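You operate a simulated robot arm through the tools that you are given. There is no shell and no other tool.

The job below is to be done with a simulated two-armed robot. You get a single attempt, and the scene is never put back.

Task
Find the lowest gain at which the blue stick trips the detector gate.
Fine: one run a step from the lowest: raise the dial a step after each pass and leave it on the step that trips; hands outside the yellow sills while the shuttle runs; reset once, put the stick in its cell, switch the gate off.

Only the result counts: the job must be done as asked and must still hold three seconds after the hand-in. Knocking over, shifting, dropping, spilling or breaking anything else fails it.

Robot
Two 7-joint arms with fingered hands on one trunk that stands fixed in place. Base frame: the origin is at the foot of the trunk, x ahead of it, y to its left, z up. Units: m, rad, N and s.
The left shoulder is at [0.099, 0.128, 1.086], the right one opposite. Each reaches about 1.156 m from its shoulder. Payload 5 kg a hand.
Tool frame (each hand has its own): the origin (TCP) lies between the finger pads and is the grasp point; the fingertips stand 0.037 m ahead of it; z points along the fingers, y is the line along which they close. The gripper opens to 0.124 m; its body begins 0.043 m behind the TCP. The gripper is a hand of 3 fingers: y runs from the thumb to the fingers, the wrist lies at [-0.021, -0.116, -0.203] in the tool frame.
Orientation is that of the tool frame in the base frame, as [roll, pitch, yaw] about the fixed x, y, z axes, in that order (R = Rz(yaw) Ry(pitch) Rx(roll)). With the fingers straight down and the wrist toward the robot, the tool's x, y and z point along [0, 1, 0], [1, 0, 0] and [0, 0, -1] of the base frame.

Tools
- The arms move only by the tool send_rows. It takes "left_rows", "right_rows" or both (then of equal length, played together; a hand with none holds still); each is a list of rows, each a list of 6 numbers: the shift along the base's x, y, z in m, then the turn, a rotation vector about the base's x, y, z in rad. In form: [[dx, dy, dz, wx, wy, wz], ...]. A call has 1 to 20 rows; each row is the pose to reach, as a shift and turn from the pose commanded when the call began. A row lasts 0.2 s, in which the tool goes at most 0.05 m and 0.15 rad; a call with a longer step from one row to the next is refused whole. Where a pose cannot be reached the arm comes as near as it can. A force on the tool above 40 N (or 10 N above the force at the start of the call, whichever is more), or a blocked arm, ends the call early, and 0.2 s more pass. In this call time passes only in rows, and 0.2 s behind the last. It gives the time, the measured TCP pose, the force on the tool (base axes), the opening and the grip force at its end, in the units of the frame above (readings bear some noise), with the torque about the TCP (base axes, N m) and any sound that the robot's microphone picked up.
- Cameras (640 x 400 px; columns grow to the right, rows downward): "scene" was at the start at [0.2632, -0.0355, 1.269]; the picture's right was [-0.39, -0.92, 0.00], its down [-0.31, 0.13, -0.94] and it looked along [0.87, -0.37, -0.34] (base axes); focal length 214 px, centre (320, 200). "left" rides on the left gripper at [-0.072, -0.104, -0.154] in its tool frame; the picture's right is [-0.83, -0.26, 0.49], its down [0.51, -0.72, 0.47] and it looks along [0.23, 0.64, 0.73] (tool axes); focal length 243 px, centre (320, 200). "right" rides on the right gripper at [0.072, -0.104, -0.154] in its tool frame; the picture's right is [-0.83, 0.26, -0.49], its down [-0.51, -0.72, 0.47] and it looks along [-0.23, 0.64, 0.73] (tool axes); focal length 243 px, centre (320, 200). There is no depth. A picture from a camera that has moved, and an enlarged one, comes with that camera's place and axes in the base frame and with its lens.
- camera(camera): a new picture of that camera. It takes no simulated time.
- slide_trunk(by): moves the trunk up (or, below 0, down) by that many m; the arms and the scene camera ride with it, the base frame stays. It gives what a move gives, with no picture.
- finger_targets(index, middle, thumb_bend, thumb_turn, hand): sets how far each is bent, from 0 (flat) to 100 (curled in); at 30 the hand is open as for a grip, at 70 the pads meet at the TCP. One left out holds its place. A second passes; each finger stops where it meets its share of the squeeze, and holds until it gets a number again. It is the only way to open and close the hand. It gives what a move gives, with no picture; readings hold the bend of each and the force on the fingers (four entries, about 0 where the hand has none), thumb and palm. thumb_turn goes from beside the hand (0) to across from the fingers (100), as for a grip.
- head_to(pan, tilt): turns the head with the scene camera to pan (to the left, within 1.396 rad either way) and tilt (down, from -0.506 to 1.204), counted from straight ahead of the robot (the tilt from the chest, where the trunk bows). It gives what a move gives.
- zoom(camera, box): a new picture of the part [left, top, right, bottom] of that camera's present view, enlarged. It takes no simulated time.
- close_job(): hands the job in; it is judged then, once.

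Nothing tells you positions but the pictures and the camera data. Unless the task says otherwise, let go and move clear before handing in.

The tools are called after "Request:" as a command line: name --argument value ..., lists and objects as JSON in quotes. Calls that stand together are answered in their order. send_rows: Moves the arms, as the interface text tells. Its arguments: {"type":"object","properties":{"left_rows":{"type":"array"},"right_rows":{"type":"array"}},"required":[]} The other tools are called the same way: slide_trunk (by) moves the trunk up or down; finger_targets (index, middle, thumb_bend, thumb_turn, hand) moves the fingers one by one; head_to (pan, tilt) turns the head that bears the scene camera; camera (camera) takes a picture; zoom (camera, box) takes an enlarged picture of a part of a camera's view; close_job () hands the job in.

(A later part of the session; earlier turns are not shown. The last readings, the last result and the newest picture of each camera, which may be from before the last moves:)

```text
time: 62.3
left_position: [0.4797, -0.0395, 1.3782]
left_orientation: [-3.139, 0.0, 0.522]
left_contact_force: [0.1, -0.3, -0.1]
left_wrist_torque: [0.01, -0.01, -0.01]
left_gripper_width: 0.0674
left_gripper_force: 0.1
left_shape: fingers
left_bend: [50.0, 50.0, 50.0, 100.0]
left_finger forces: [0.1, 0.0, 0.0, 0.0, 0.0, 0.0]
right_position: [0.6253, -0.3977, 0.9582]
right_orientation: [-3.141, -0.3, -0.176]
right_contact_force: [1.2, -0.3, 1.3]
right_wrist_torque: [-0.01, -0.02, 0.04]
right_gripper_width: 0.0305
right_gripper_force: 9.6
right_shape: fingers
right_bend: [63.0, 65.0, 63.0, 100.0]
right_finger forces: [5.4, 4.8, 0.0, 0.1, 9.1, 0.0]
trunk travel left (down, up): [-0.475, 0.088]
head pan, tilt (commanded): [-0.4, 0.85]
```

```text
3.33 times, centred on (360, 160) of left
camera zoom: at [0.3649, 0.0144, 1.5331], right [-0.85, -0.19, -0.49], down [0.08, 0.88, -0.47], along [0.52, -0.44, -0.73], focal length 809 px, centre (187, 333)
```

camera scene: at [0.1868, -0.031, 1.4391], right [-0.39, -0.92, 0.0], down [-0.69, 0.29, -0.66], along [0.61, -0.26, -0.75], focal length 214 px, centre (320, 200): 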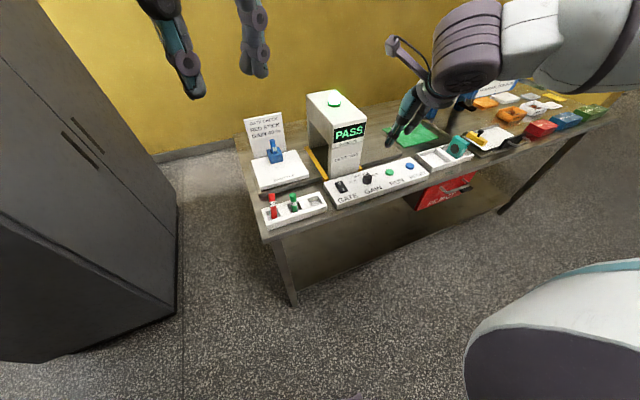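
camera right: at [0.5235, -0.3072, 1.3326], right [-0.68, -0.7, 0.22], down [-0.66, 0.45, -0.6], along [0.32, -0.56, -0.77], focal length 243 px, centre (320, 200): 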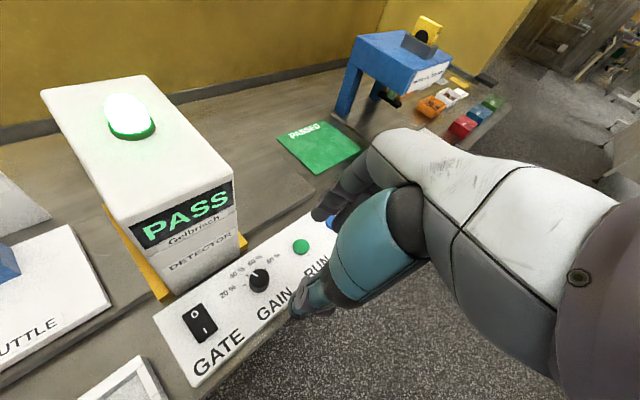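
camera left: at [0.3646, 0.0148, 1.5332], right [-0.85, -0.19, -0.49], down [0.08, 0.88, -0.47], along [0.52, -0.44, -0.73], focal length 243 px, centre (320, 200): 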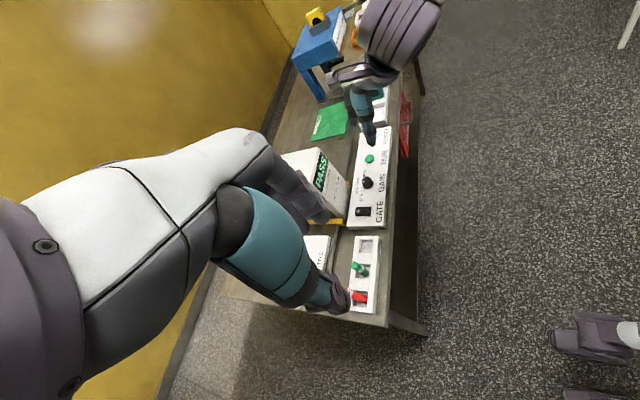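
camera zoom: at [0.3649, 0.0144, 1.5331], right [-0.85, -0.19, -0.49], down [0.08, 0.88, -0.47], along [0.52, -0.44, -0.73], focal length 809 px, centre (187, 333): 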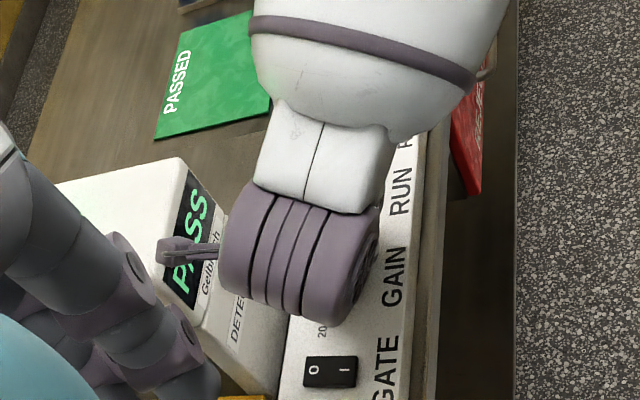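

The mark now lines up with the 60 % tick. I open the fingers and lift away, turning back to the earlier yaw.

Request:
finger_targets --hand "right" --index 48 --middle 48 --thumb_bend 48

Request:
send_rows --right_rows '[[0, 0, 0.03, 0, 0, 0], [-0.005, 0, 0.07, 0, 0, 0], [-0.02, 0, 0.11, 0, 0, 0.1], [-0.035, 0, 0.15, 0, 0, 0.24], [-0.05, -0.01, 0.18, 0, 0, 0.38], [-0.06, -0.02, 0.2, 0, 0, 0.52], [-0.07, -0.03, 0.2, 0, 0, 0.66], [-0.07, -0.04, 0.2, 0, 0, 0.7]]'

Request:
camera --camera "scene"

Request:
zoom --camera "right" --box '[160, 200, 340, 360]'

Request:
zoom --camera "left" --box '[330, 130, 410, 220]'

```text
time: 63.3
left_position: [0.4796, -0.0373, 1.3784]
left_orientation: [-3.141, -0.001, 0.522]
left_contact_force: [0.3, 0.8, 0.7]
left_wrist_torque: [-0.06, 0.03, 0.01]
left_gripper_width: 0.0674
left_gripper_force: 0.1
left_shape: fingers
left_bend: [50.0, 50.0, 50.0, 100.0]
left_finger forces: [0.0, 0.0, 0.0, 0.0, 0.0, 0.0]
right_position: [0.6255, -0.3972, 0.9588]
right_orientation: [3.138, -0.3, -0.174]
right_contact_force: [0.1, -0.5, 0.2]
right_wrist_torque: [0.02, -0.03, 0.03]
right_gripper_width: 0.0728
right_gripper_force: 0.2
right_shape: fingers
right_bend: [48.0, 48.0, 48.0, 100.0]
right_finger forces: [0.0, 0.0, 0.0, 0.0, 0.0, 0.0]
trunk travel left (down, up): [-0.475, 0.088]
head pan, tilt (commanded): [-0.4, 0.85]
```

```text
time: 65.1
left_position: [0.4803, -0.0389, 1.3788]
left_orientation: [-3.141, -0.001, 0.521]
left_contact_force: [0.1, 0.3, 0.9]
left_wrist_torque: [0.01, 0.05, 0.01]
left_gripper_width: 0.0671
left_gripper_force: 0.0
left_shape: fingers
left_bend: [50.0, 50.0, 50.0, 100.0]
left_finger forces: [0.0, 0.0, 0.0, 0.1, 0.1, 0.0]
right_position: [0.5557, -0.4382, 1.1587]
right_orientation: [3.141, -0.299, 0.527]
right_contact_force: [0.2, -0.1, 0.0]
right_wrist_torque: [0.01, 0.01, 0.0]
right_gripper_width: 0.0731
right_gripper_force: 0.1
right_shape: fingers
right_bend: [48.0, 48.0, 48.0, 100.0]
right_finger forces: [0.0, 0.1, 0.1, 0.0, 0.0, 0.0]
trunk travel left (down, up): [-0.475, 0.088]
head pan, tilt (commanded): [-0.4, 0.85]
```

```text
taken
camera scene: at [0.1878, -0.0304, 1.4389], right [-0.39, -0.92, 0.0], down [-0.69, 0.29, -0.66], along [0.61, -0.26, -0.75], focal length 214 px, centre (320, 200)
```

scene: 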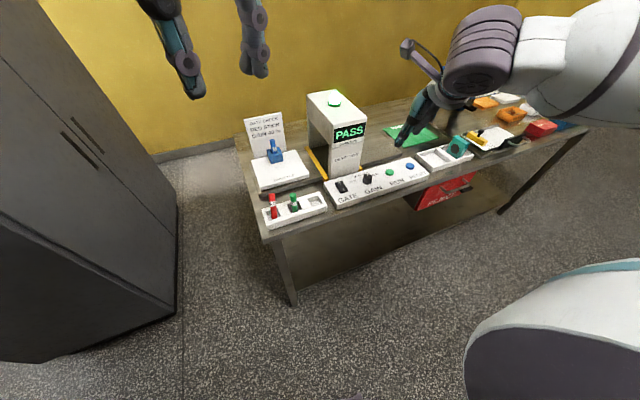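

```text
2.50 times, centred on (250, 280) of right
camera zoom: at [0.5235, -0.3369, 1.3256], right [-0.68, -0.7, 0.23], down [-0.66, 0.45, -0.6], along [0.32, -0.56, -0.77], focal length 606 px, centre (495, 0)
```

zoom: 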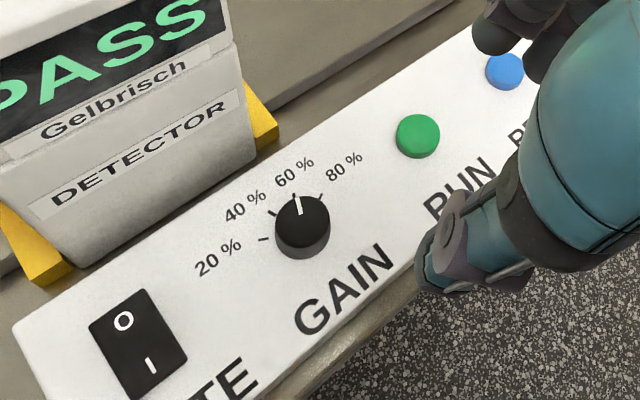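

```text
4.44 times, centred on (370, 175) of left
camera zoom: at [0.3656, 0.0154, 1.5329], right [-0.85, -0.19, -0.49], down [0.08, 0.88, -0.47], along [0.52, -0.44, -0.73], focal length 1078 px, centre (98, 311)
```

zoom: 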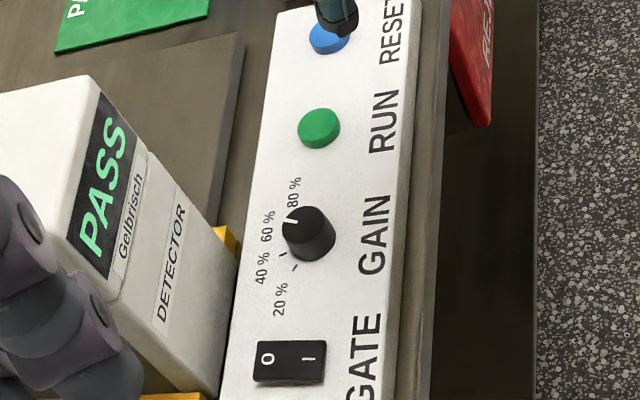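

60 % is set. I close the right fingers to a pointer, return the hand to its plain orientation, and go to RUN.

Request:
finger_targets --hand "right" --index 70 --middle 70 --thumb_bend 70

Request:
send_rows --right_rows '[[0, -0.02, 0, -0.05, 0.0867, 0], [0, -0.04, 0, -0.1, 0.1733, 0], [0, -0.062, 0, -0.15, 0.26, 0]]'

Request:
send_rows --right_rows '[[0, 0, 0, 0, 0, 0.13], [0, 0, 0, 0, 0, 0.26], [0, 0, 0, 0, 0, 0.39], [0, 0, 0, 0, 0, 0.52], [0.01, 0, -0.02, 0, 0, 0.65], [0.03, 0, -0.05, 0, 0, 0.78], [0.05, 0, -0.09, 0, 0, 0.91], [0.07, 0, -0.13, 0, 0, 1.045], [0.07, 0, -0.155, 0, 0, 1.045]]'

Request:
zoom --camera "right" --box '[150, 170, 400, 330]'

Request:
camera --camera "scene"

```text
time: 66.1
left_position: [0.4794, -0.039, 1.3779]
left_orientation: [-3.141, 0.0, 0.521]
left_contact_force: [-0.6, -0.4, 0.4]
left_wrist_torque: [-0.01, 0.03, -0.01]
left_gripper_width: 0.0671
left_gripper_force: 0.1
left_shape: fingers
left_bend: [50.0, 50.0, 50.0, 100.0]
left_finger forces: [0.0, 0.1, 0.1, 0.1, 0.0, 0.1]
right_position: [0.5551, -0.4374, 1.1581]
right_orientation: [3.14, -0.301, 0.527]
right_contact_force: [-0.2, 0.1, 0.3]
right_wrist_torque: [-0.04, -0.04, -0.02]
right_gripper_width: 0.0078
right_gripper_force: 0.1
right_shape: fingers
right_bend: [70.0, 70.0, 70.0, 100.0]
right_finger forces: [0.0, 0.0, 0.1, 0.0, 0.0, 0.0]
trunk travel left (down, up): [-0.475, 0.088]
head pan, tilt (commanded): [-0.4, 0.85]
```

```text
time: 66.9
left_position: [0.479, -0.0378, 1.379]
left_orientation: [3.14, 0.0, 0.522]
left_contact_force: [-0.2, -0.8, 0.2]
left_wrist_torque: [0.04, -0.02, 0.0]
left_gripper_width: 0.0671
left_gripper_force: 0.0
left_shape: fingers
left_bend: [50.0, 50.0, 50.0, 100.0]
left_finger forces: [0.0, 0.0, 0.0, 0.1, 0.0, 0.1]
right_position: [0.5554, -0.5001, 1.1593]
right_orientation: [3.141, 0.004, 0.524]
right_contact_force: [0.6, 0.6, -0.9]
right_wrist_torque: [-0.03, 0.01, 0.02]
right_gripper_width: 0.0075
right_gripper_force: 0.1
right_shape: fingers
right_bend: [70.0, 70.0, 70.0, 100.0]
right_finger forces: [0.0, 0.1, 0.1, 0.0, 0.0, 0.0]
trunk travel left (down, up): [-0.475, 0.088]
head pan, tilt (commanded): [-0.4, 0.85]
```

```text
time: 68.9
left_position: [0.4785, -0.0375, 1.3781]
left_orientation: [-3.14, 0.0, 0.521]
left_contact_force: [0.0, 0.3, 0.5]
left_wrist_torque: [0.03, 0.0, 0.02]
left_gripper_width: 0.067
left_gripper_force: 0.1
left_shape: fingers
left_bend: [50.0, 50.0, 50.0, 100.0]
left_finger forces: [0.0, 0.0, 0.1, 0.0, 0.0, 0.1]
right_position: [0.6268, -0.4994, 1.0033]
right_orientation: [3.141, 0.0, 1.571]
right_contact_force: [0.1, -0.8, 0.2]
right_wrist_torque: [-0.02, 0.02, -0.02]
right_gripper_width: 0.0077
right_gripper_force: 0.1
right_shape: fingers
right_bend: [70.0, 70.0, 70.0, 100.0]
right_finger forces: [0.1, 0.0, 0.1, 0.0, 0.1, 0.0]
trunk travel left (down, up): [-0.475, 0.088]
head pan, tilt (commanded): [-0.4, 0.85]
```

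```text
2.50 times, centred on (275, 250) of right
camera zoom: at [0.5228, -0.4281, 1.1558], right [0.26, -0.83, 0.49], down [-0.72, -0.51, -0.47], along [0.64, -0.23, -0.73], focal length 606 px, centre (432, 75)
```

zoom: 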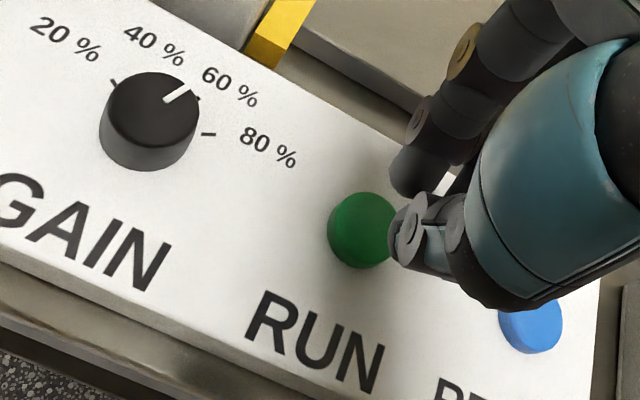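

```text
taken
camera scene: at [0.1872, -0.03, 1.4391], right [-0.39, -0.92, 0.0], down [-0.69, 0.29, -0.66], along [0.61, -0.26, -0.75], focal length 214 px, centre (320, 200)
```

scene: 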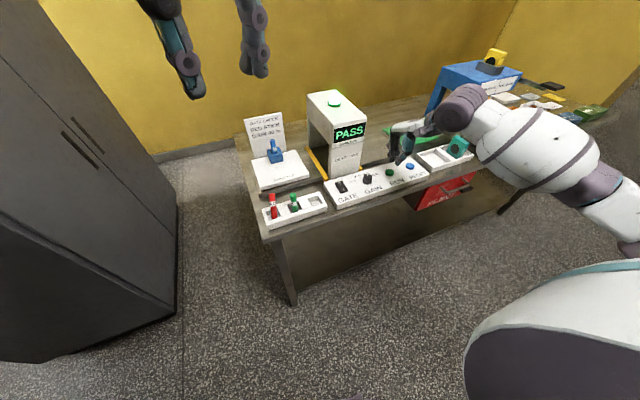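

The dial stands at 60 % and the index is above RUN. I press it.

Request:
send_rows --right_rows '[[0, -0.001, -0.02, 0, 0, 0], [0, -0.001, -0.036, 0, 0, 0], [0, -0.001, -0.043, 0, 0, 0], [0, -0.001, -0.046, 0, 0, 0], [0, -0.001, -0.048, 0, 0, 0]]'

Request:
zoom --camera "scene" --box '[240, 80, 440, 220]'

```text
time: 70.1
left_position: [0.4795, -0.0379, 1.3776]
left_orientation: [-3.141, 0.002, 0.522]
left_contact_force: [0.5, 0.1, 0.3]
left_wrist_torque: [0.02, -0.01, -0.01]
left_gripper_width: 0.0669
left_gripper_force: 0.0
left_shape: fingers
left_bend: [50.0, 50.0, 50.0, 100.0]
left_finger forces: [0.0, 0.0, 0.1, 0.1, 0.1, 0.0]
right_position: [0.6256, -0.4995, 0.9566]
right_orientation: [3.139, 0.0, 1.571]
right_contact_force: [-0.2, -0.1, 2.9]
right_wrist_torque: [0.01, -0.03, 0.01]
right_gripper_width: 0.0074
right_gripper_force: 1.3
right_shape: fingers
right_bend: [70.0, 70.0, 70.0, 100.0]
right_finger forces: [2.0, 0.0, 0.0, 0.1, 0.0, 0.0]
trunk travel left (down, up): [-0.475, 0.088]
head pan, tilt (commanded): [-0.4, 0.85]
heard: click
```

```text
2.86 times, centred on (340, 150) of scene
camera zoom: at [0.1872, -0.0294, 1.4391], right [-0.39, -0.92, 0.0], down [-0.69, 0.29, -0.66], along [0.61, -0.26, -0.75], focal length 613 px, centre (263, 343)
```

zoom: 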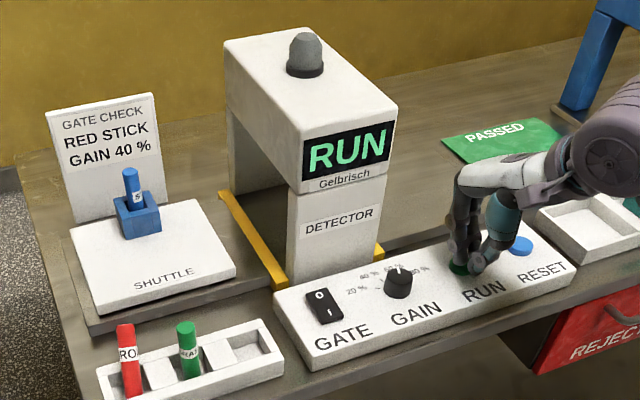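

Click and RUN. I lift the right hand off to the right front and wait.

Request:
send_rows --right_rows '[[0, 0, 0.03, 0, 0, 0], [-0.02, -0.01, 0.065, 0, 0, 0], [-0.05, -0.025, 0.09, 0, 0, 0], [-0.06, -0.03, 0.1, 0, 0, 0], [-0.06, -0.03, 0.1, 0, 0, 0], [-0.06, -0.03, 0.1, 0, 0, 0], [-0.06, -0.03, 0.1, 0, 0, 0], [-0.06, -0.03, 0.1, 0, 0, 0], [-0.06, -0.03, 0.1, 0, 0, 0], [-0.06, -0.03, 0.1, 0, 0, 0], [-0.06, -0.03, 0.1, 0, 0, 0], [-0.06, -0.03, 0.1, 0, 0, 0], [-0.06, -0.03, 0.1, 0, 0, 0], [-0.06, -0.03, 0.1, 0, 0, 0]]'

Request:
camera --camera "scene"

```text
time: 73.1
left_position: [0.4795, -0.0384, 1.3791]
left_orientation: [3.141, 0.001, 0.521]
left_contact_force: [-0.6, 0.7, 0.3]
left_wrist_torque: [-0.01, 0.0, -0.03]
left_gripper_width: 0.0672
left_gripper_force: 0.1
left_shape: fingers
left_bend: [50.0, 50.0, 50.0, 100.0]
left_finger forces: [0.0, 0.1, 0.1, 0.0, 0.0, 0.1]
right_position: [0.5657, -0.5307, 1.0567]
right_orientation: [3.141, 0.0, 1.571]
right_contact_force: [0.0, -0.3, -0.7]
right_wrist_torque: [-0.01, 0.0, 0.0]
right_gripper_width: 0.0076
right_gripper_force: 0.0
right_shape: fingers
right_bend: [70.0, 70.0, 70.0, 100.0]
right_finger forces: [0.0, 0.1, 0.1, 0.1, 0.0, 0.1]
trunk travel left (down, up): [-0.475, 0.088]
head pan, tilt (commanded): [-0.4, 0.85]
```

```text
taken
camera scene: at [0.1874, -0.0297, 1.439], right [-0.39, -0.92, 0.0], down [-0.69, 0.29, -0.66], along [0.61, -0.26, -0.75], focal length 214 px, centre (320, 200)
```

scene: 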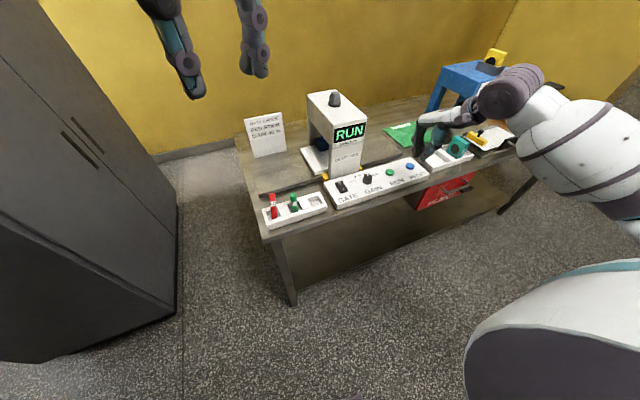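

The stick is entering the gate. I hold still and watch for a trip.

Request:
send_rows --right_rows '[[0, 0, 0, 0, 0, 0], [0, 0, 0, 0, 0, 0], [0, 0, 0, 0, 0, 0], [0, 0, 0, 0, 0, 0], [0, 0, 0, 0, 0, 0], [0, 0, 0, 0, 0, 0], [0, 0, 0, 0, 0, 0], [0, 0, 0, 0, 0, 0], [0, 0, 0, 0, 0, 0], [0, 0, 0, 0, 0, 0]]'

Request:
camera --camera "scene"

```text
time: 75.3
left_position: [0.4797, -0.0382, 1.3776]
left_orientation: [-3.141, 0.0, 0.524]
left_contact_force: [0.0, -0.5, 0.2]
left_wrist_torque: [0.0, 0.06, 0.01]
left_gripper_width: 0.0669
left_gripper_force: 0.0
left_shape: fingers
left_bend: [50.0, 50.0, 50.0, 100.0]
left_finger forces: [0.1, 0.1, 0.0, 0.0, 0.1, 0.1]
right_position: [0.5674, -0.5295, 1.0569]
right_orientation: [3.141, 0.0, 1.571]
right_contact_force: [-0.9, -0.3, -0.2]
right_wrist_torque: [0.0, -0.01, 0.02]
right_gripper_width: 0.0076
right_gripper_force: 0.1
right_shape: fingers
right_bend: [70.0, 70.0, 70.0, 100.0]
right_finger forces: [0.0, 0.0, 0.0, 0.0, 0.0, 0.0]
trunk travel left (down, up): [-0.475, 0.088]
head pan, tilt (commanded): [-0.4, 0.85]
```

```text
taken
camera scene: at [0.1874, -0.0297, 1.439], right [-0.39, -0.92, 0.0], down [-0.69, 0.29, -0.66], along [0.61, -0.26, -0.75], focal length 214 px, centre (320, 200)
```

scene: 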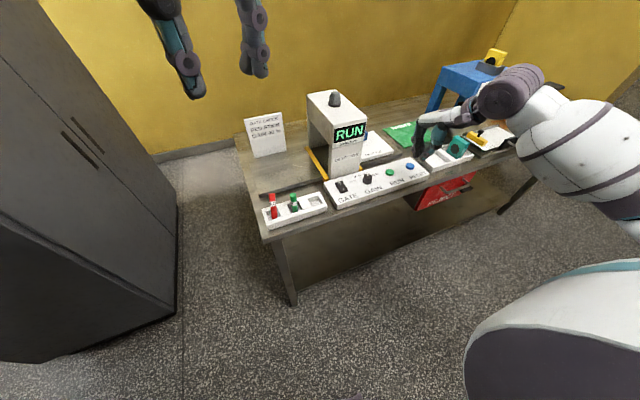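

The stick went through the gate without a trip yet. I wait for the return.

Request:
send_rows --right_rows '[[0, 0, 0, 0, 0, 0], [0, 0, 0, 0, 0, 0], [0, 0, 0, 0, 0, 0], [0, 0, 0, 0, 0, 0], [0, 0, 0, 0, 0, 0], [0, 0, 0, 0, 0, 0], [0, 0, 0, 0, 0, 0], [0, 0, 0, 0, 0, 0], [0, 0, 0, 0, 0, 0], [0, 0, 0, 0, 0, 0], [0, 0, 0, 0, 0, 0], [0, 0, 0, 0, 0, 0], [0, 0, 0, 0, 0, 0], [0, 0, 0, 0, 0, 0], [0, 0, 0, 0, 0, 0], [0, 0, 0, 0, 0, 0], [0, 0, 0, 0, 0, 0], [0, 0, 0, 0, 0, 0], [0, 0, 0, 0, 0, 0], [0, 0, 0, 0, 0, 0]]'

Request:
camera --camera "scene"

Request:
send_rows --right_rows '[[0, 0, 0, 0, 0, 0], [0, 0, 0, 0, 0, 0], [0, 0, 0, 0, 0, 0], [0, 0, 0, 0, 0, 0], [0, 0, 0, 0, 0, 0], [0, 0, 0, 0, 0, 0], [0, 0, 0, 0, 0, 0], [0, 0, 0, 0, 0, 0], [0, 0, 0, 0, 0, 0], [0, 0, 0, 0, 0, 0], [0, 0, 0, 0, 0, 0], [0, 0, 0, 0, 0, 0], [0, 0, 0, 0, 0, 0], [0, 0, 0, 0, 0, 0], [0, 0, 0, 0, 0, 0], [0, 0, 0, 0, 0, 0]]'

Request:
camera --camera "scene"

```text
time: 79.5
left_position: [0.4787, -0.0391, 1.3786]
left_orientation: [3.141, -0.001, 0.522]
left_contact_force: [0.0, -0.2, 1.0]
left_wrist_torque: [0.01, 0.0, 0.01]
left_gripper_width: 0.0673
left_gripper_force: 0.0
left_shape: fingers
left_bend: [50.0, 50.0, 50.0, 100.0]
left_finger forces: [0.0, 0.1, 0.1, 0.0, 0.0, 0.0]
right_position: [0.5674, -0.5306, 1.0559]
right_orientation: [3.141, -0.001, 1.571]
right_contact_force: [-0.9, -0.9, 0.2]
right_wrist_torque: [0.0, 0.0, 0.03]
right_gripper_width: 0.0075
right_gripper_force: 0.0
right_shape: fingers
right_bend: [70.0, 70.0, 70.0, 100.0]
right_finger forces: [0.0, 0.0, 0.0, 0.1, 0.0, 0.0]
trunk travel left (down, up): [-0.475, 0.088]
head pan, tilt (commanded): [-0.4, 0.85]
```

```text
taken
camera scene: at [0.1874, -0.0297, 1.439], right [-0.39, -0.92, 0.0], down [-0.69, 0.29, -0.66], along [0.61, -0.26, -0.75], focal length 214 px, centre (320, 200)
```

scene: 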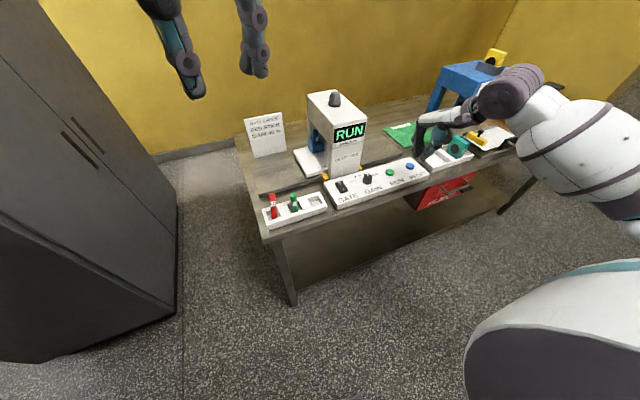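

```text
time: 82.9
left_position: [0.4801, -0.0375, 1.3794]
left_orientation: [-3.14, 0.0, 0.523]
left_contact_force: [0.8, 0.2, 0.8]
left_wrist_torque: [-0.01, -0.01, -0.01]
left_gripper_width: 0.0669
left_gripper_force: 0.1
left_shape: fingers
left_bend: [50.0, 50.0, 50.0, 100.0]
left_finger forces: [0.1, 0.0, 0.1, 0.1, 0.0, 0.0]
right_position: [0.5665, -0.5297, 1.0563]
right_orientation: [-3.14, 0.001, 1.571]
right_contact_force: [0.9, 0.2, 0.9]
right_wrist_torque: [-0.04, 0.01, -0.02]
right_gripper_width: 0.0076
right_gripper_force: 0.1
right_shape: fingers
right_bend: [70.0, 70.0, 70.0, 100.0]
right_finger forces: [0.0, 0.1, 0.0, 0.1, 0.0, 0.1]
trunk travel left (down, up): [-0.475, 0.088]
head pan, tilt (commanded): [-0.4, 0.85]
```

```text
taken
camera scene: at [0.1874, -0.0297, 1.439], right [-0.39, -0.92, 0.0], down [-0.69, 0.29, -0.66], along [0.61, -0.26, -0.75], focal length 214 px, centre (320, 200)
```

scene: 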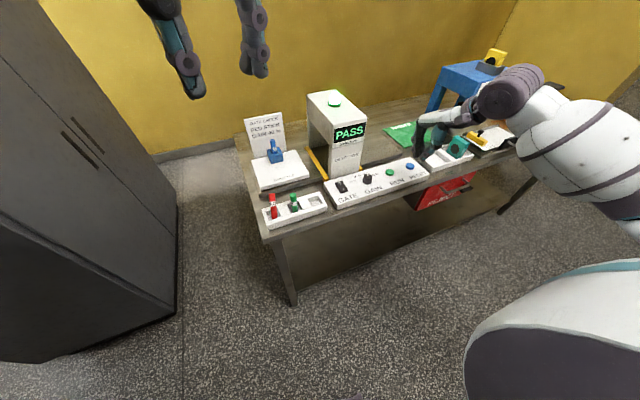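

60 % also gave PASS, so the last step is 80 %. I bring the right hand back into the dial posture above the knob.

Request:
finger_targets --hand "right" --index 48 --middle 48 --thumb_bend 48

Request:
send_rows --right_rows '[[-0.003, 0.01, 0.03, 0, 0, -0.1], [-0.006, 0.02, 0.06, 0, 0, -0.22], [-0.01, 0.035, 0.09, 0, 0, -0.36], [-0.01, 0.05, 0.1, 0, 0, -0.5], [-0.01, 0.065, 0.105, 0, 0, -0.64], [-0.01, 0.08, 0.105, 0, 0, -0.78], [-0.01, 0.095, 0.105, 0, 0, -0.92], [-0.01, 0.11, 0.105, 0, 0, -1.045]]'

Request:
send_rows --right_rows '[[0, 0, 0, 0.05, -0.0867, 0], [0, 0, 0, 0.1, -0.1733, 0], [0, 0, 0, 0.15, -0.26, 0]]'

Request:
camera --camera "scene"

```text
time: 83.9
left_position: [0.4796, -0.0378, 1.378]
left_orientation: [3.14, -0.001, 0.522]
left_contact_force: [0.8, 0.5, 0.0]
left_wrist_torque: [0.02, -0.01, -0.01]
left_gripper_width: 0.0673
left_gripper_force: 0.1
left_shape: fingers
left_bend: [50.0, 50.0, 50.0, 100.0]
left_finger forces: [0.0, 0.0, 0.0, 0.0, 0.0, 0.0]
right_position: [0.5663, -0.5305, 1.0568]
right_orientation: [-3.142, -0.001, 1.571]
right_contact_force: [0.5, -0.5, 0.0]
right_wrist_torque: [0.02, 0.03, 0.03]
right_gripper_width: 0.0732
right_gripper_force: 0.0
right_shape: fingers
right_bend: [48.0, 48.0, 48.0, 100.0]
right_finger forces: [0.0, 0.0, 0.1, 0.0, 0.0, 0.1]
trunk travel left (down, up): [-0.475, 0.088]
head pan, tilt (commanded): [-0.4, 0.85]
```

```text
time: 85.7
left_position: [0.4806, -0.0385, 1.3768]
left_orientation: [-3.14, 0.003, 0.523]
left_contact_force: [0.3, -0.2, -1.1]
left_wrist_torque: [0.02, 0.02, -0.03]
left_gripper_width: 0.067
left_gripper_force: 0.2
left_shape: fingers
left_bend: [50.0, 50.0, 50.0, 100.0]
left_finger forces: [0.1, 0.0, 0.0, 0.1, 0.0, 0.0]
right_position: [0.5579, -0.4203, 1.1606]
right_orientation: [3.141, 0.002, 0.523]
right_contact_force: [-0.1, 0.1, 0.6]
right_wrist_torque: [-0.02, 0.02, 0.01]
right_gripper_width: 0.0731
right_gripper_force: 0.0
right_shape: fingers
right_bend: [48.0, 48.0, 48.0, 100.0]
right_finger forces: [0.0, 0.0, 0.0, 0.0, 0.1, 0.1]
trunk travel left (down, up): [-0.475, 0.088]
head pan, tilt (commanded): [-0.4, 0.85]
```

```text
time: 86.5
left_position: [0.4779, -0.0411, 1.3798]
left_orientation: [-3.141, -0.001, 0.524]
left_contact_force: [-1.1, 0.1, 0.5]
left_wrist_torque: [0.02, -0.04, 0.01]
left_gripper_width: 0.067
left_gripper_force: 0.1
left_shape: fingers
left_bend: [50.0, 50.0, 50.0, 100.0]
left_finger forces: [0.1, 0.0, 0.1, 0.1, 0.0, 0.0]
right_position: [0.5569, -0.4222, 1.1612]
right_orientation: [-3.142, -0.302, 0.525]
right_contact_force: [0.8, -0.6, 0.7]
right_wrist_torque: [0.04, 0.0, -0.04]
right_gripper_width: 0.0731
right_gripper_force: 0.1
right_shape: fingers
right_bend: [48.0, 48.0, 48.0, 100.0]
right_finger forces: [0.1, 0.1, 0.0, 0.1, 0.1, 0.0]
trunk travel left (down, up): [-0.475, 0.088]
head pan, tilt (commanded): [-0.4, 0.85]
```

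```text
taken
camera scene: at [0.1868, -0.0309, 1.4391], right [-0.39, -0.92, 0.0], down [-0.69, 0.29, -0.66], along [0.61, -0.26, -0.75], focal length 214 px, centre (320, 200)
```

scene: 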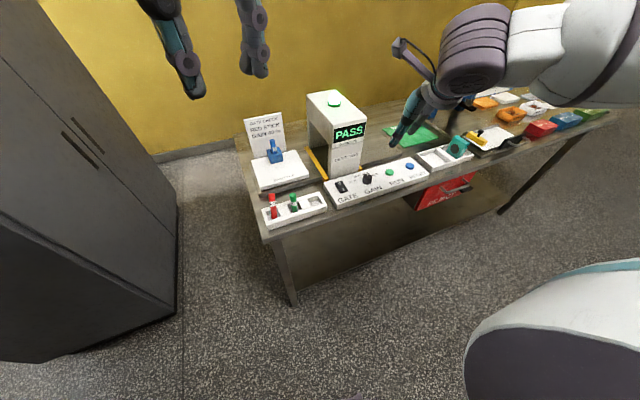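

Posture reached. I lower onto the knob along the same path as before.

Request:
send_rows --right_rows '[[0.02, 0.005, -0.04, 0, 0, 0], [0.04, 0.01, -0.08, 0, 0, 0], [0.06, 0.015, -0.115, 0, 0, 0], [0.07, 0.0185, -0.15, 0, 0, 0], [0.07, 0.0185, -0.18, 0, 0, 0], [0.07, 0.0185, -0.195, 0, 0, 0], [0.07, 0.0185, -0.203, 0, 0, 0]]'

Request:
zoom --camera "right" --box '[250, 180, 390, 300]'

```text
time: 88.1
left_position: [0.4789, -0.0384, 1.3779]
left_orientation: [-3.141, 0.0, 0.522]
left_contact_force: [-0.1, -0.1, -0.1]
left_wrist_torque: [0.01, 0.02, 0.01]
left_gripper_width: 0.067
left_gripper_force: 0.1
left_shape: fingers
left_bend: [50.0, 50.0, 50.0, 100.0]
left_finger forces: [0.1, 0.1, 0.1, 0.0, 0.0, 0.1]
right_position: [0.6267, -0.4029, 0.9569]
right_orientation: [3.141, -0.3, 0.524]
right_contact_force: [-0.1, -0.2, 1.3]
right_wrist_torque: [-0.05, -0.01, -0.04]
right_gripper_width: 0.073
right_gripper_force: 0.7
right_shape: fingers
right_bend: [48.0, 48.0, 48.0, 100.0]
right_finger forces: [0.0, 1.1, 0.0, 0.1, 0.0, 0.1]
trunk travel left (down, up): [-0.475, 0.088]
head pan, tilt (commanded): [-0.4, 0.85]
```

```text
3.33 times, centred on (320, 240) of right
camera zoom: at [0.5949, -0.3006, 1.1251], right [-0.68, -0.7, 0.22], down [-0.66, 0.45, -0.6], along [0.32, -0.56, -0.77], focal length 809 px, centre (320, 67)
```

zoom: 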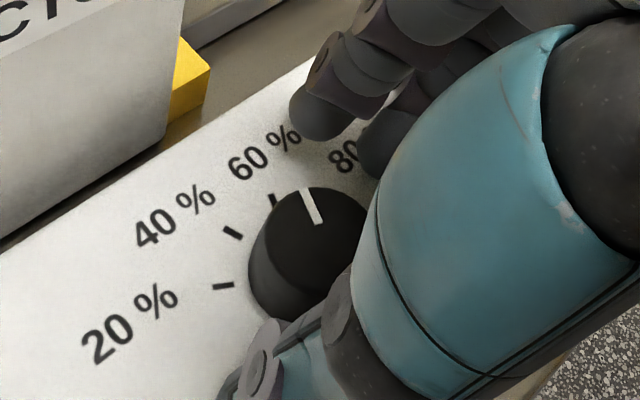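

The middle fingertip just brushes the panel (1 N), so I raise 2 mm and then close on the knob.

Request:
send_rows --right_rows '[[0, 0, 0.002, 0, 0, 0]]'

Request:
finger_targets --hand "right" --index 58 --middle 58 --thumb_bend 58

Request:
finger_targets --hand "right" --index 68 --middle 68 --thumb_bend 68

Request:
zoom --camera "right" --box '[250, 180, 390, 300]'

```text
time: 88.5
left_position: [0.4798, -0.0373, 1.3779]
left_orientation: [-3.141, -0.001, 0.522]
left_contact_force: [-0.5, 0.1, -0.4]
left_wrist_torque: [-0.01, 0.0, -0.02]
left_gripper_width: 0.067
left_gripper_force: 0.2
left_shape: fingers
left_bend: [50.0, 50.0, 50.0, 100.0]
left_finger forces: [0.0, 0.0, 0.2, 0.0, 0.1, 0.1]
right_position: [0.6268, -0.4023, 0.9609]
right_orientation: [3.14, -0.299, 0.527]
right_contact_force: [0.1, -0.6, -0.4]
right_wrist_torque: [0.02, 0.0, -0.01]
right_gripper_width: 0.073
right_gripper_force: 0.0
right_shape: fingers
right_bend: [48.0, 48.0, 48.0, 100.0]
right_finger forces: [0.0, 0.0, 0.0, 0.0, 0.0, 0.0]
trunk travel left (down, up): [-0.475, 0.088]
head pan, tilt (commanded): [-0.4, 0.85]
```

```text
time: 89.5
left_position: [0.4808, -0.0375, 1.3774]
left_orientation: [3.141, 0.001, 0.521]
left_contact_force: [0.1, -0.1, -0.4]
left_wrist_torque: [-0.04, 0.0, 0.03]
left_gripper_width: 0.0673
left_gripper_force: 0.0
left_shape: fingers
left_bend: [50.0, 50.0, 50.0, 100.0]
left_finger forces: [0.0, 0.0, 0.0, 0.0, 0.1, 0.0]
right_position: [0.6261, -0.4023, 0.9591]
right_orientation: [3.14, -0.301, 0.525]
right_contact_force: [0.0, 0.6, -0.7]
right_wrist_torque: [-0.01, -0.01, 0.0]
right_gripper_width: 0.0464
right_gripper_force: 0.0
right_shape: fingers
right_bend: [57.0, 57.0, 57.0, 100.0]
right_finger forces: [0.1, 0.0, 0.0, 0.1, 0.1, 0.0]
trunk travel left (down, up): [-0.475, 0.088]
head pan, tilt (commanded): [-0.4, 0.85]
```

```text
time: 90.5
left_position: [0.4791, -0.0387, 1.3785]
left_orientation: [3.141, -0.001, 0.522]
left_contact_force: [-0.1, -0.3, -0.5]
left_wrist_torque: [-0.02, -0.02, 0.02]
left_gripper_width: 0.0674
left_gripper_force: 0.0
left_shape: fingers
left_bend: [50.0, 50.0, 50.0, 100.0]
left_finger forces: [0.1, 0.0, 0.0, 0.0, 0.0, 0.1]
right_position: [0.6261, -0.4027, 0.9594]
right_orientation: [3.14, -0.3, 0.524]
right_contact_force: [1.2, -3.7, 0.0]
right_wrist_torque: [-0.15, -0.03, -0.01]
right_gripper_width: 0.0303
right_gripper_force: 9.5
right_shape: fingers
right_bend: [63.0, 64.0, 63.0, 100.0]
right_finger forces: [5.5, 5.9, 0.1, 0.1, 7.4, 0.0]
trunk travel left (down, up): [-0.475, 0.088]
head pan, tilt (commanded): [-0.4, 0.85]
```

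```text
3.33 times, centred on (320, 240) of right
camera zoom: at [0.5945, -0.3017, 1.127], right [-0.68, -0.7, 0.23], down [-0.66, 0.45, -0.6], along [0.32, -0.56, -0.77], focal length 809 px, centre (320, 67)
```

zoom: 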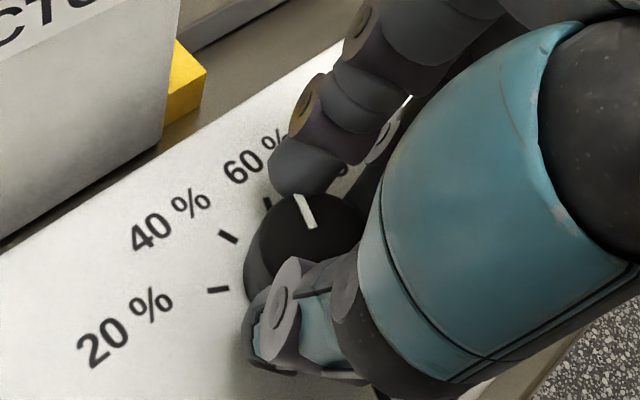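

The knob is gripped evenly again and still reads 60 %. I turn 40° clockwise to 80 %.

Request:
send_rows --right_rows '[[-0.0003, 0.0007, 0, 0, 0, -0.1167], [-0.0005, 0.0015, 0, 0, 0, -0.2333], [-0.0006, 0.0022, 0, 0, 0, -0.35], [-0.0006, 0.003, 0, 0, 0, -0.4667], [-0.0005, 0.0038, 0, 0, 0, -0.5833], [-0.0004, 0.0045, 0, 0, 0, -0.7]]'

Request:
zoom --camera "right" --box '[230, 160, 390, 300]'

```text
time: 91.9
left_position: [0.4801, -0.0384, 1.3781]
left_orientation: [-3.14, 0.0, 0.522]
left_contact_force: [-0.4, -0.7, 1.1]
left_wrist_torque: [0.03, 0.0, -0.01]
left_gripper_width: 0.0672
left_gripper_force: 0.1
left_shape: fingers
left_bend: [50.0, 50.0, 50.0, 100.0]
left_finger forces: [0.1, 0.1, 0.1, 0.0, 0.1, 0.1]
right_position: [0.6254, -0.3983, 0.9596]
right_orientation: [-3.139, -0.3, -0.177]
right_contact_force: [0.5, -0.3, 1.1]
right_wrist_torque: [0.0, 0.01, 0.03]
right_gripper_width: 0.0303
right_gripper_force: 9.6
right_shape: fingers
right_bend: [63.0, 65.0, 63.0, 100.0]
right_finger forces: [5.4, 4.9, 0.1, 0.0, 9.0, 0.0]
trunk travel left (down, up): [-0.475, 0.088]
head pan, tilt (commanded): [-0.4, 0.85]
```

```text
2.86 times, centred on (310, 230) of right
camera zoom: at [0.667, -0.3016, 1.1272], right [-0.97, -0.09, 0.22], down [-0.21, 0.77, -0.6], along [-0.12, -0.63, -0.77], focal length 693 px, centre (349, 114)
```

zoom: 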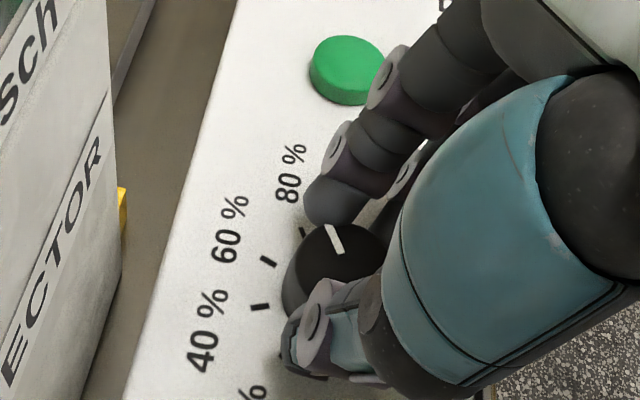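

The mark now runs parallel to the 80 % tick. I release, lift off, and go through the same moves back to RUN.

Request:
finger_targets --hand "right" --index 48 --middle 48 --thumb_bend 48

Request:
send_rows --right_rows '[[0, 0, 0.03, 0, 0, 0], [-0.005, 0, 0.07, 0, 0, 0], [-0.02, 0, 0.11, 0, 0, 0.1], [-0.035, 0, 0.15, 0, 0, 0.24], [-0.05, -0.01, 0.18, 0, 0, 0.38], [-0.06, -0.02, 0.2, 0, 0, 0.52], [-0.07, -0.03, 0.2, 0, 0, 0.66], [-0.07, -0.04, 0.2, 0, 0, 0.7]]'

Request:
finger_targets --hand "right" --index 70 --middle 70 --thumb_bend 70

Request:
send_rows --right_rows '[[0, -0.02, 0, -0.05, 0.0867, 0], [0, -0.04, 0, -0.1, 0.1733, 0], [0, -0.062, 0, -0.15, 0.26, 0]]'

Request:
send_rows --right_rows '[[0, 0, 0, 0, 0, 0.13], [0, 0, 0, 0, 0, 0.26], [0, 0, 0, 0, 0, 0.39], [0, 0, 0, 0, 0, 0.52], [0.01, 0, -0.02, 0, 0, 0.65], [0.03, 0, -0.05, 0, 0, 0.78], [0.05, 0, -0.09, 0, 0, 0.91], [0.07, 0, -0.13, 0, 0, 1.045], [0.07, 0, -0.155, 0, 0, 1.045]]'

Request:
zoom --camera "right" --box '[150, 170, 400, 330]'

Request:
camera --camera "scene"

```text
time: 92.9
left_position: [0.4798, -0.039, 1.3783]
left_orientation: [-3.14, 0.002, 0.521]
left_contact_force: [0.2, 0.2, 0.2]
left_wrist_torque: [0.0, -0.01, 0.03]
left_gripper_width: 0.0672
left_gripper_force: 0.1
left_shape: fingers
left_bend: [50.0, 50.0, 50.0, 100.0]
left_finger forces: [0.0, 0.0, 0.0, 0.0, 0.0, 0.1]
right_position: [0.6258, -0.3976, 0.96]
right_orientation: [3.139, -0.3, -0.173]
right_contact_force: [-0.5, 1.1, 0.5]
right_wrist_torque: [0.0, -0.05, -0.01]
right_gripper_width: 0.0732
right_gripper_force: 0.0
right_shape: fingers
right_bend: [48.0, 48.0, 48.0, 100.0]
right_finger forces: [0.0, 0.0, 0.1, 0.0, 0.0, 0.1]
trunk travel left (down, up): [-0.475, 0.088]
head pan, tilt (commanded): [-0.4, 0.85]
```

```text
time: 94.7
left_position: [0.4791, -0.0396, 1.3774]
left_orientation: [-3.14, -0.001, 0.522]
left_contact_force: [-0.5, 0.4, -0.3]
left_wrist_torque: [0.03, 0.0, 0.03]
left_gripper_width: 0.0671
left_gripper_force: 0.0
left_shape: fingers
left_bend: [50.0, 50.0, 50.0, 100.0]
left_finger forces: [0.0, 0.1, 0.1, 0.0, 0.0, 0.1]
right_position: [0.5555, -0.4389, 1.1595]
right_orientation: [3.14, -0.299, 0.529]
right_contact_force: [0.2, 0.3, 0.3]
right_wrist_torque: [-0.02, 0.02, 0.01]
right_gripper_width: 0.0732
right_gripper_force: 0.0
right_shape: fingers
right_bend: [48.0, 48.0, 48.0, 100.0]
right_finger forces: [0.0, 0.0, 0.0, 0.1, 0.0, 0.1]
trunk travel left (down, up): [-0.475, 0.088]
head pan, tilt (commanded): [-0.4, 0.85]
```

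```text
time: 95.7
left_position: [0.4797, -0.0379, 1.3773]
left_orientation: [-3.141, 0.0, 0.52]
left_contact_force: [0.3, 1.0, -0.3]
left_wrist_torque: [0.0, 0.0, -0.03]
left_gripper_width: 0.0673
left_gripper_force: 0.0
left_shape: fingers
left_bend: [50.0, 50.0, 50.0, 100.0]
left_finger forces: [0.0, 0.1, 0.0, 0.1, 0.0, 0.1]
right_position: [0.5556, -0.4379, 1.1598]
right_orientation: [3.141, -0.3, 0.525]
right_contact_force: [0.5, -0.3, 0.3]
right_wrist_torque: [0.02, 0.03, -0.02]
right_gripper_width: 0.0073
right_gripper_force: 0.0
right_shape: fingers
right_bend: [70.0, 70.0, 70.0, 100.0]
right_finger forces: [0.0, 0.0, 0.0, 0.0, 0.0, 0.1]
trunk travel left (down, up): [-0.475, 0.088]
head pan, tilt (commanded): [-0.4, 0.85]
```

```text
time: 96.5
left_position: [0.479, -0.0379, 1.378]
left_orientation: [3.141, 0.0, 0.522]
left_contact_force: [-1.1, 0.4, 0.2]
left_wrist_torque: [0.01, 0.02, 0.01]
left_gripper_width: 0.0672
left_gripper_force: 0.2
left_shape: fingers
left_bend: [50.0, 50.0, 50.0, 100.0]
left_finger forces: [0.0, 0.0, 0.0, 0.0, 0.1, 0.0]
right_position: [0.5549, -0.502, 1.1592]
right_orientation: [-3.139, 0.001, 0.526]
right_contact_force: [-0.4, 0.4, -0.2]
right_wrist_torque: [0.04, 0.0, 0.02]
right_gripper_width: 0.0073
right_gripper_force: 0.1
right_shape: fingers
right_bend: [70.0, 70.0, 70.0, 100.0]
right_finger forces: [0.1, 0.0, 0.1, 0.1, 0.0, 0.0]
trunk travel left (down, up): [-0.475, 0.088]
head pan, tilt (commanded): [-0.4, 0.85]
```

```text
time: 98.5
left_position: [0.4797, -0.0394, 1.3788]
left_orientation: [-3.141, 0.0, 0.521]
left_contact_force: [0.2, -0.2, -0.5]
left_wrist_torque: [0.02, 0.01, -0.03]
left_gripper_width: 0.0674
left_gripper_force: 0.1
left_shape: fingers
left_bend: [50.0, 50.0, 50.0, 100.0]
left_finger forces: [0.0, 0.1, 0.1, 0.1, 0.1, 0.0]
right_position: [0.6273, -0.5018, 1.0049]
right_orientation: [3.141, 0.0, 1.573]
right_contact_force: [-0.2, 0.5, 0.0]
right_wrist_torque: [0.03, 0.01, 0.01]
right_gripper_width: 0.0076
right_gripper_force: 0.1
right_shape: fingers
right_bend: [70.0, 70.0, 70.0, 100.0]
right_finger forces: [0.0, 0.0, 0.0, 0.0, 0.0, 0.0]
trunk travel left (down, up): [-0.475, 0.088]
head pan, tilt (commanded): [-0.4, 0.85]
```

```text
2.50 times, centred on (275, 250) of right
camera zoom: at [0.5221, -0.43, 1.1581], right [0.26, -0.83, 0.49], down [-0.72, -0.51, -0.47], along [0.64, -0.23, -0.73], focal length 606 px, centre (432, 75)
```

zoom: 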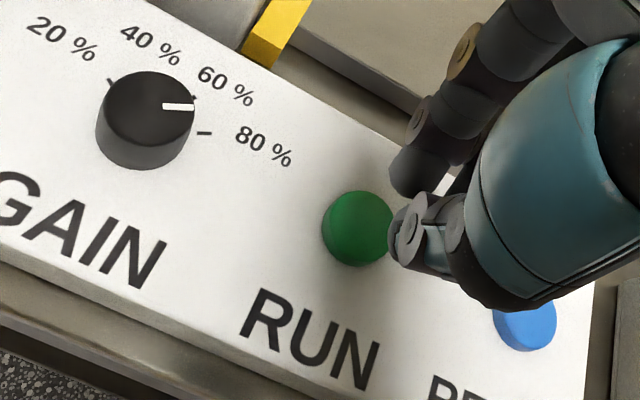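

```text
taken
camera scene: at [0.1874, -0.03, 1.439], right [-0.39, -0.92, 0.0], down [-0.69, 0.29, -0.66], along [0.61, -0.26, -0.75], focal length 214 px, centre (320, 200)
```

scene: 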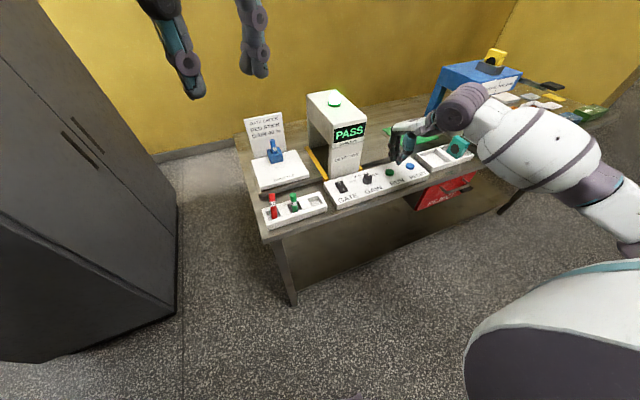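

The dial reads 80 % (mark parallel to its tick). I press RUN for the fourth run.

Request:
send_rows --right_rows '[[0, 0.001, -0.02, 0, 0, 0], [0, 0.001, -0.036, 0, 0, 0], [0, 0.001, -0.043, 0, 0, 0], [0, 0.001, -0.047, 0, 0, 0], [0, 0.001, -0.049, 0, 0, 0]]'

Request:
zoom --camera "scene" --box '[240, 80, 440, 220]'

```text
time: 99.7
left_position: [0.4783, -0.0388, 1.3777]
left_orientation: [-3.141, 0.001, 0.522]
left_contact_force: [-0.5, -0.4, -0.9]
left_wrist_torque: [-0.01, 0.03, 0.02]
left_gripper_width: 0.0671
left_gripper_force: 0.1
left_shape: fingers
left_bend: [50.0, 50.0, 50.0, 100.0]
left_finger forces: [0.1, 0.0, 0.0, 0.1, 0.0, 0.0]
right_position: [0.6257, -0.5002, 0.9571]
right_orientation: [3.14, 0.0, 1.571]
right_contact_force: [0.1, 0.4, 2.5]
right_wrist_torque: [0.02, -0.02, -0.02]
right_gripper_width: 0.0074
right_gripper_force: 1.2
right_shape: fingers
right_bend: [70.0, 70.0, 70.0, 100.0]
right_finger forces: [1.9, 0.0, 0.1, 0.1, 0.1, 0.0]
trunk travel left (down, up): [-0.475, 0.088]
head pan, tilt (commanded): [-0.4, 0.85]
```

```text
2.86 times, centred on (340, 150) of scene
camera zoom: at [0.1872, -0.0294, 1.4391], right [-0.39, -0.92, 0.0], down [-0.69, 0.29, -0.66], along [0.61, -0.26, -0.75], focal length 613 px, centre (263, 343)
```

zoom: 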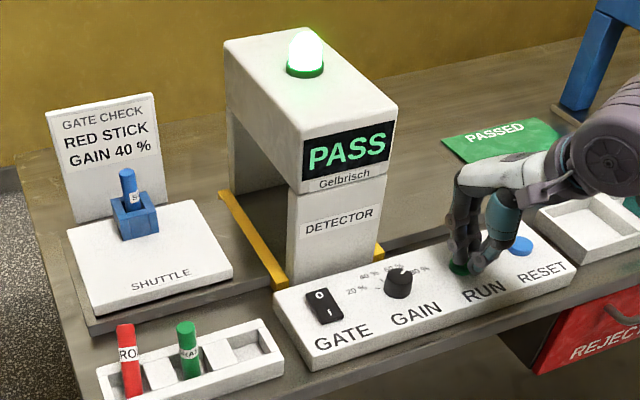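

No click yet, the button is almost down. I press 2 mm further.

Request:
send_rows --right_rows '[[0, 0, -0.001, 0, 0, 0], [0, 0, -0.002, 0, 0, 0]]'

Request:
zoom --camera "scene" --box '[240, 80, 440, 220]'

```text
time: 100.3
left_position: [0.4782, -0.0387, 1.3795]
left_orientation: [3.141, -0.001, 0.523]
left_contact_force: [-1.2, -0.5, 0.3]
left_wrist_torque: [-0.03, 0.02, 0.01]
left_gripper_width: 0.0673
left_gripper_force: 0.0
left_shape: fingers
left_bend: [50.0, 50.0, 50.0, 100.0]
left_finger forces: [0.0, 0.0, 0.1, 0.1, 0.0, 0.0]
right_position: [0.6255, -0.4989, 0.9542]
right_orientation: [3.141, 0.0, 1.571]
right_contact_force: [1.0, -0.6, 2.8]
right_wrist_torque: [-0.01, -0.08, -0.03]
right_gripper_width: 0.0077
right_gripper_force: 0.9
right_shape: fingers
right_bend: [70.0, 70.0, 70.0, 100.0]
right_finger forces: [3.4, 0.0, 0.0, 0.0, 0.1, 0.1]
trunk travel left (down, up): [-0.475, 0.088]
head pan, tilt (commanded): [-0.4, 0.85]
heard: click
```

```text
2.86 times, centred on (340, 150) of scene
camera zoom: at [0.1871, -0.0295, 1.4391], right [-0.39, -0.92, 0.0], down [-0.69, 0.29, -0.66], along [0.61, -0.26, -0.75], focal length 613 px, centre (263, 343)
```

zoom: 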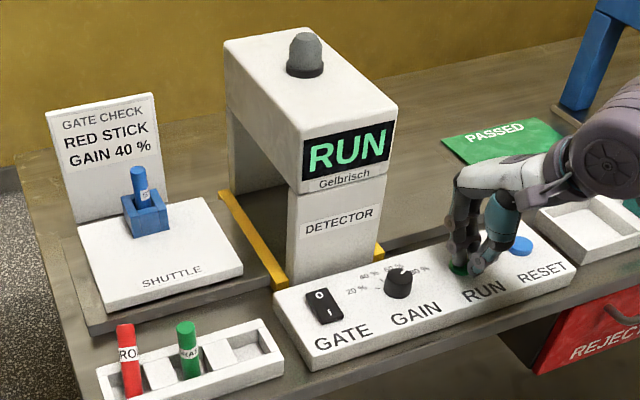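

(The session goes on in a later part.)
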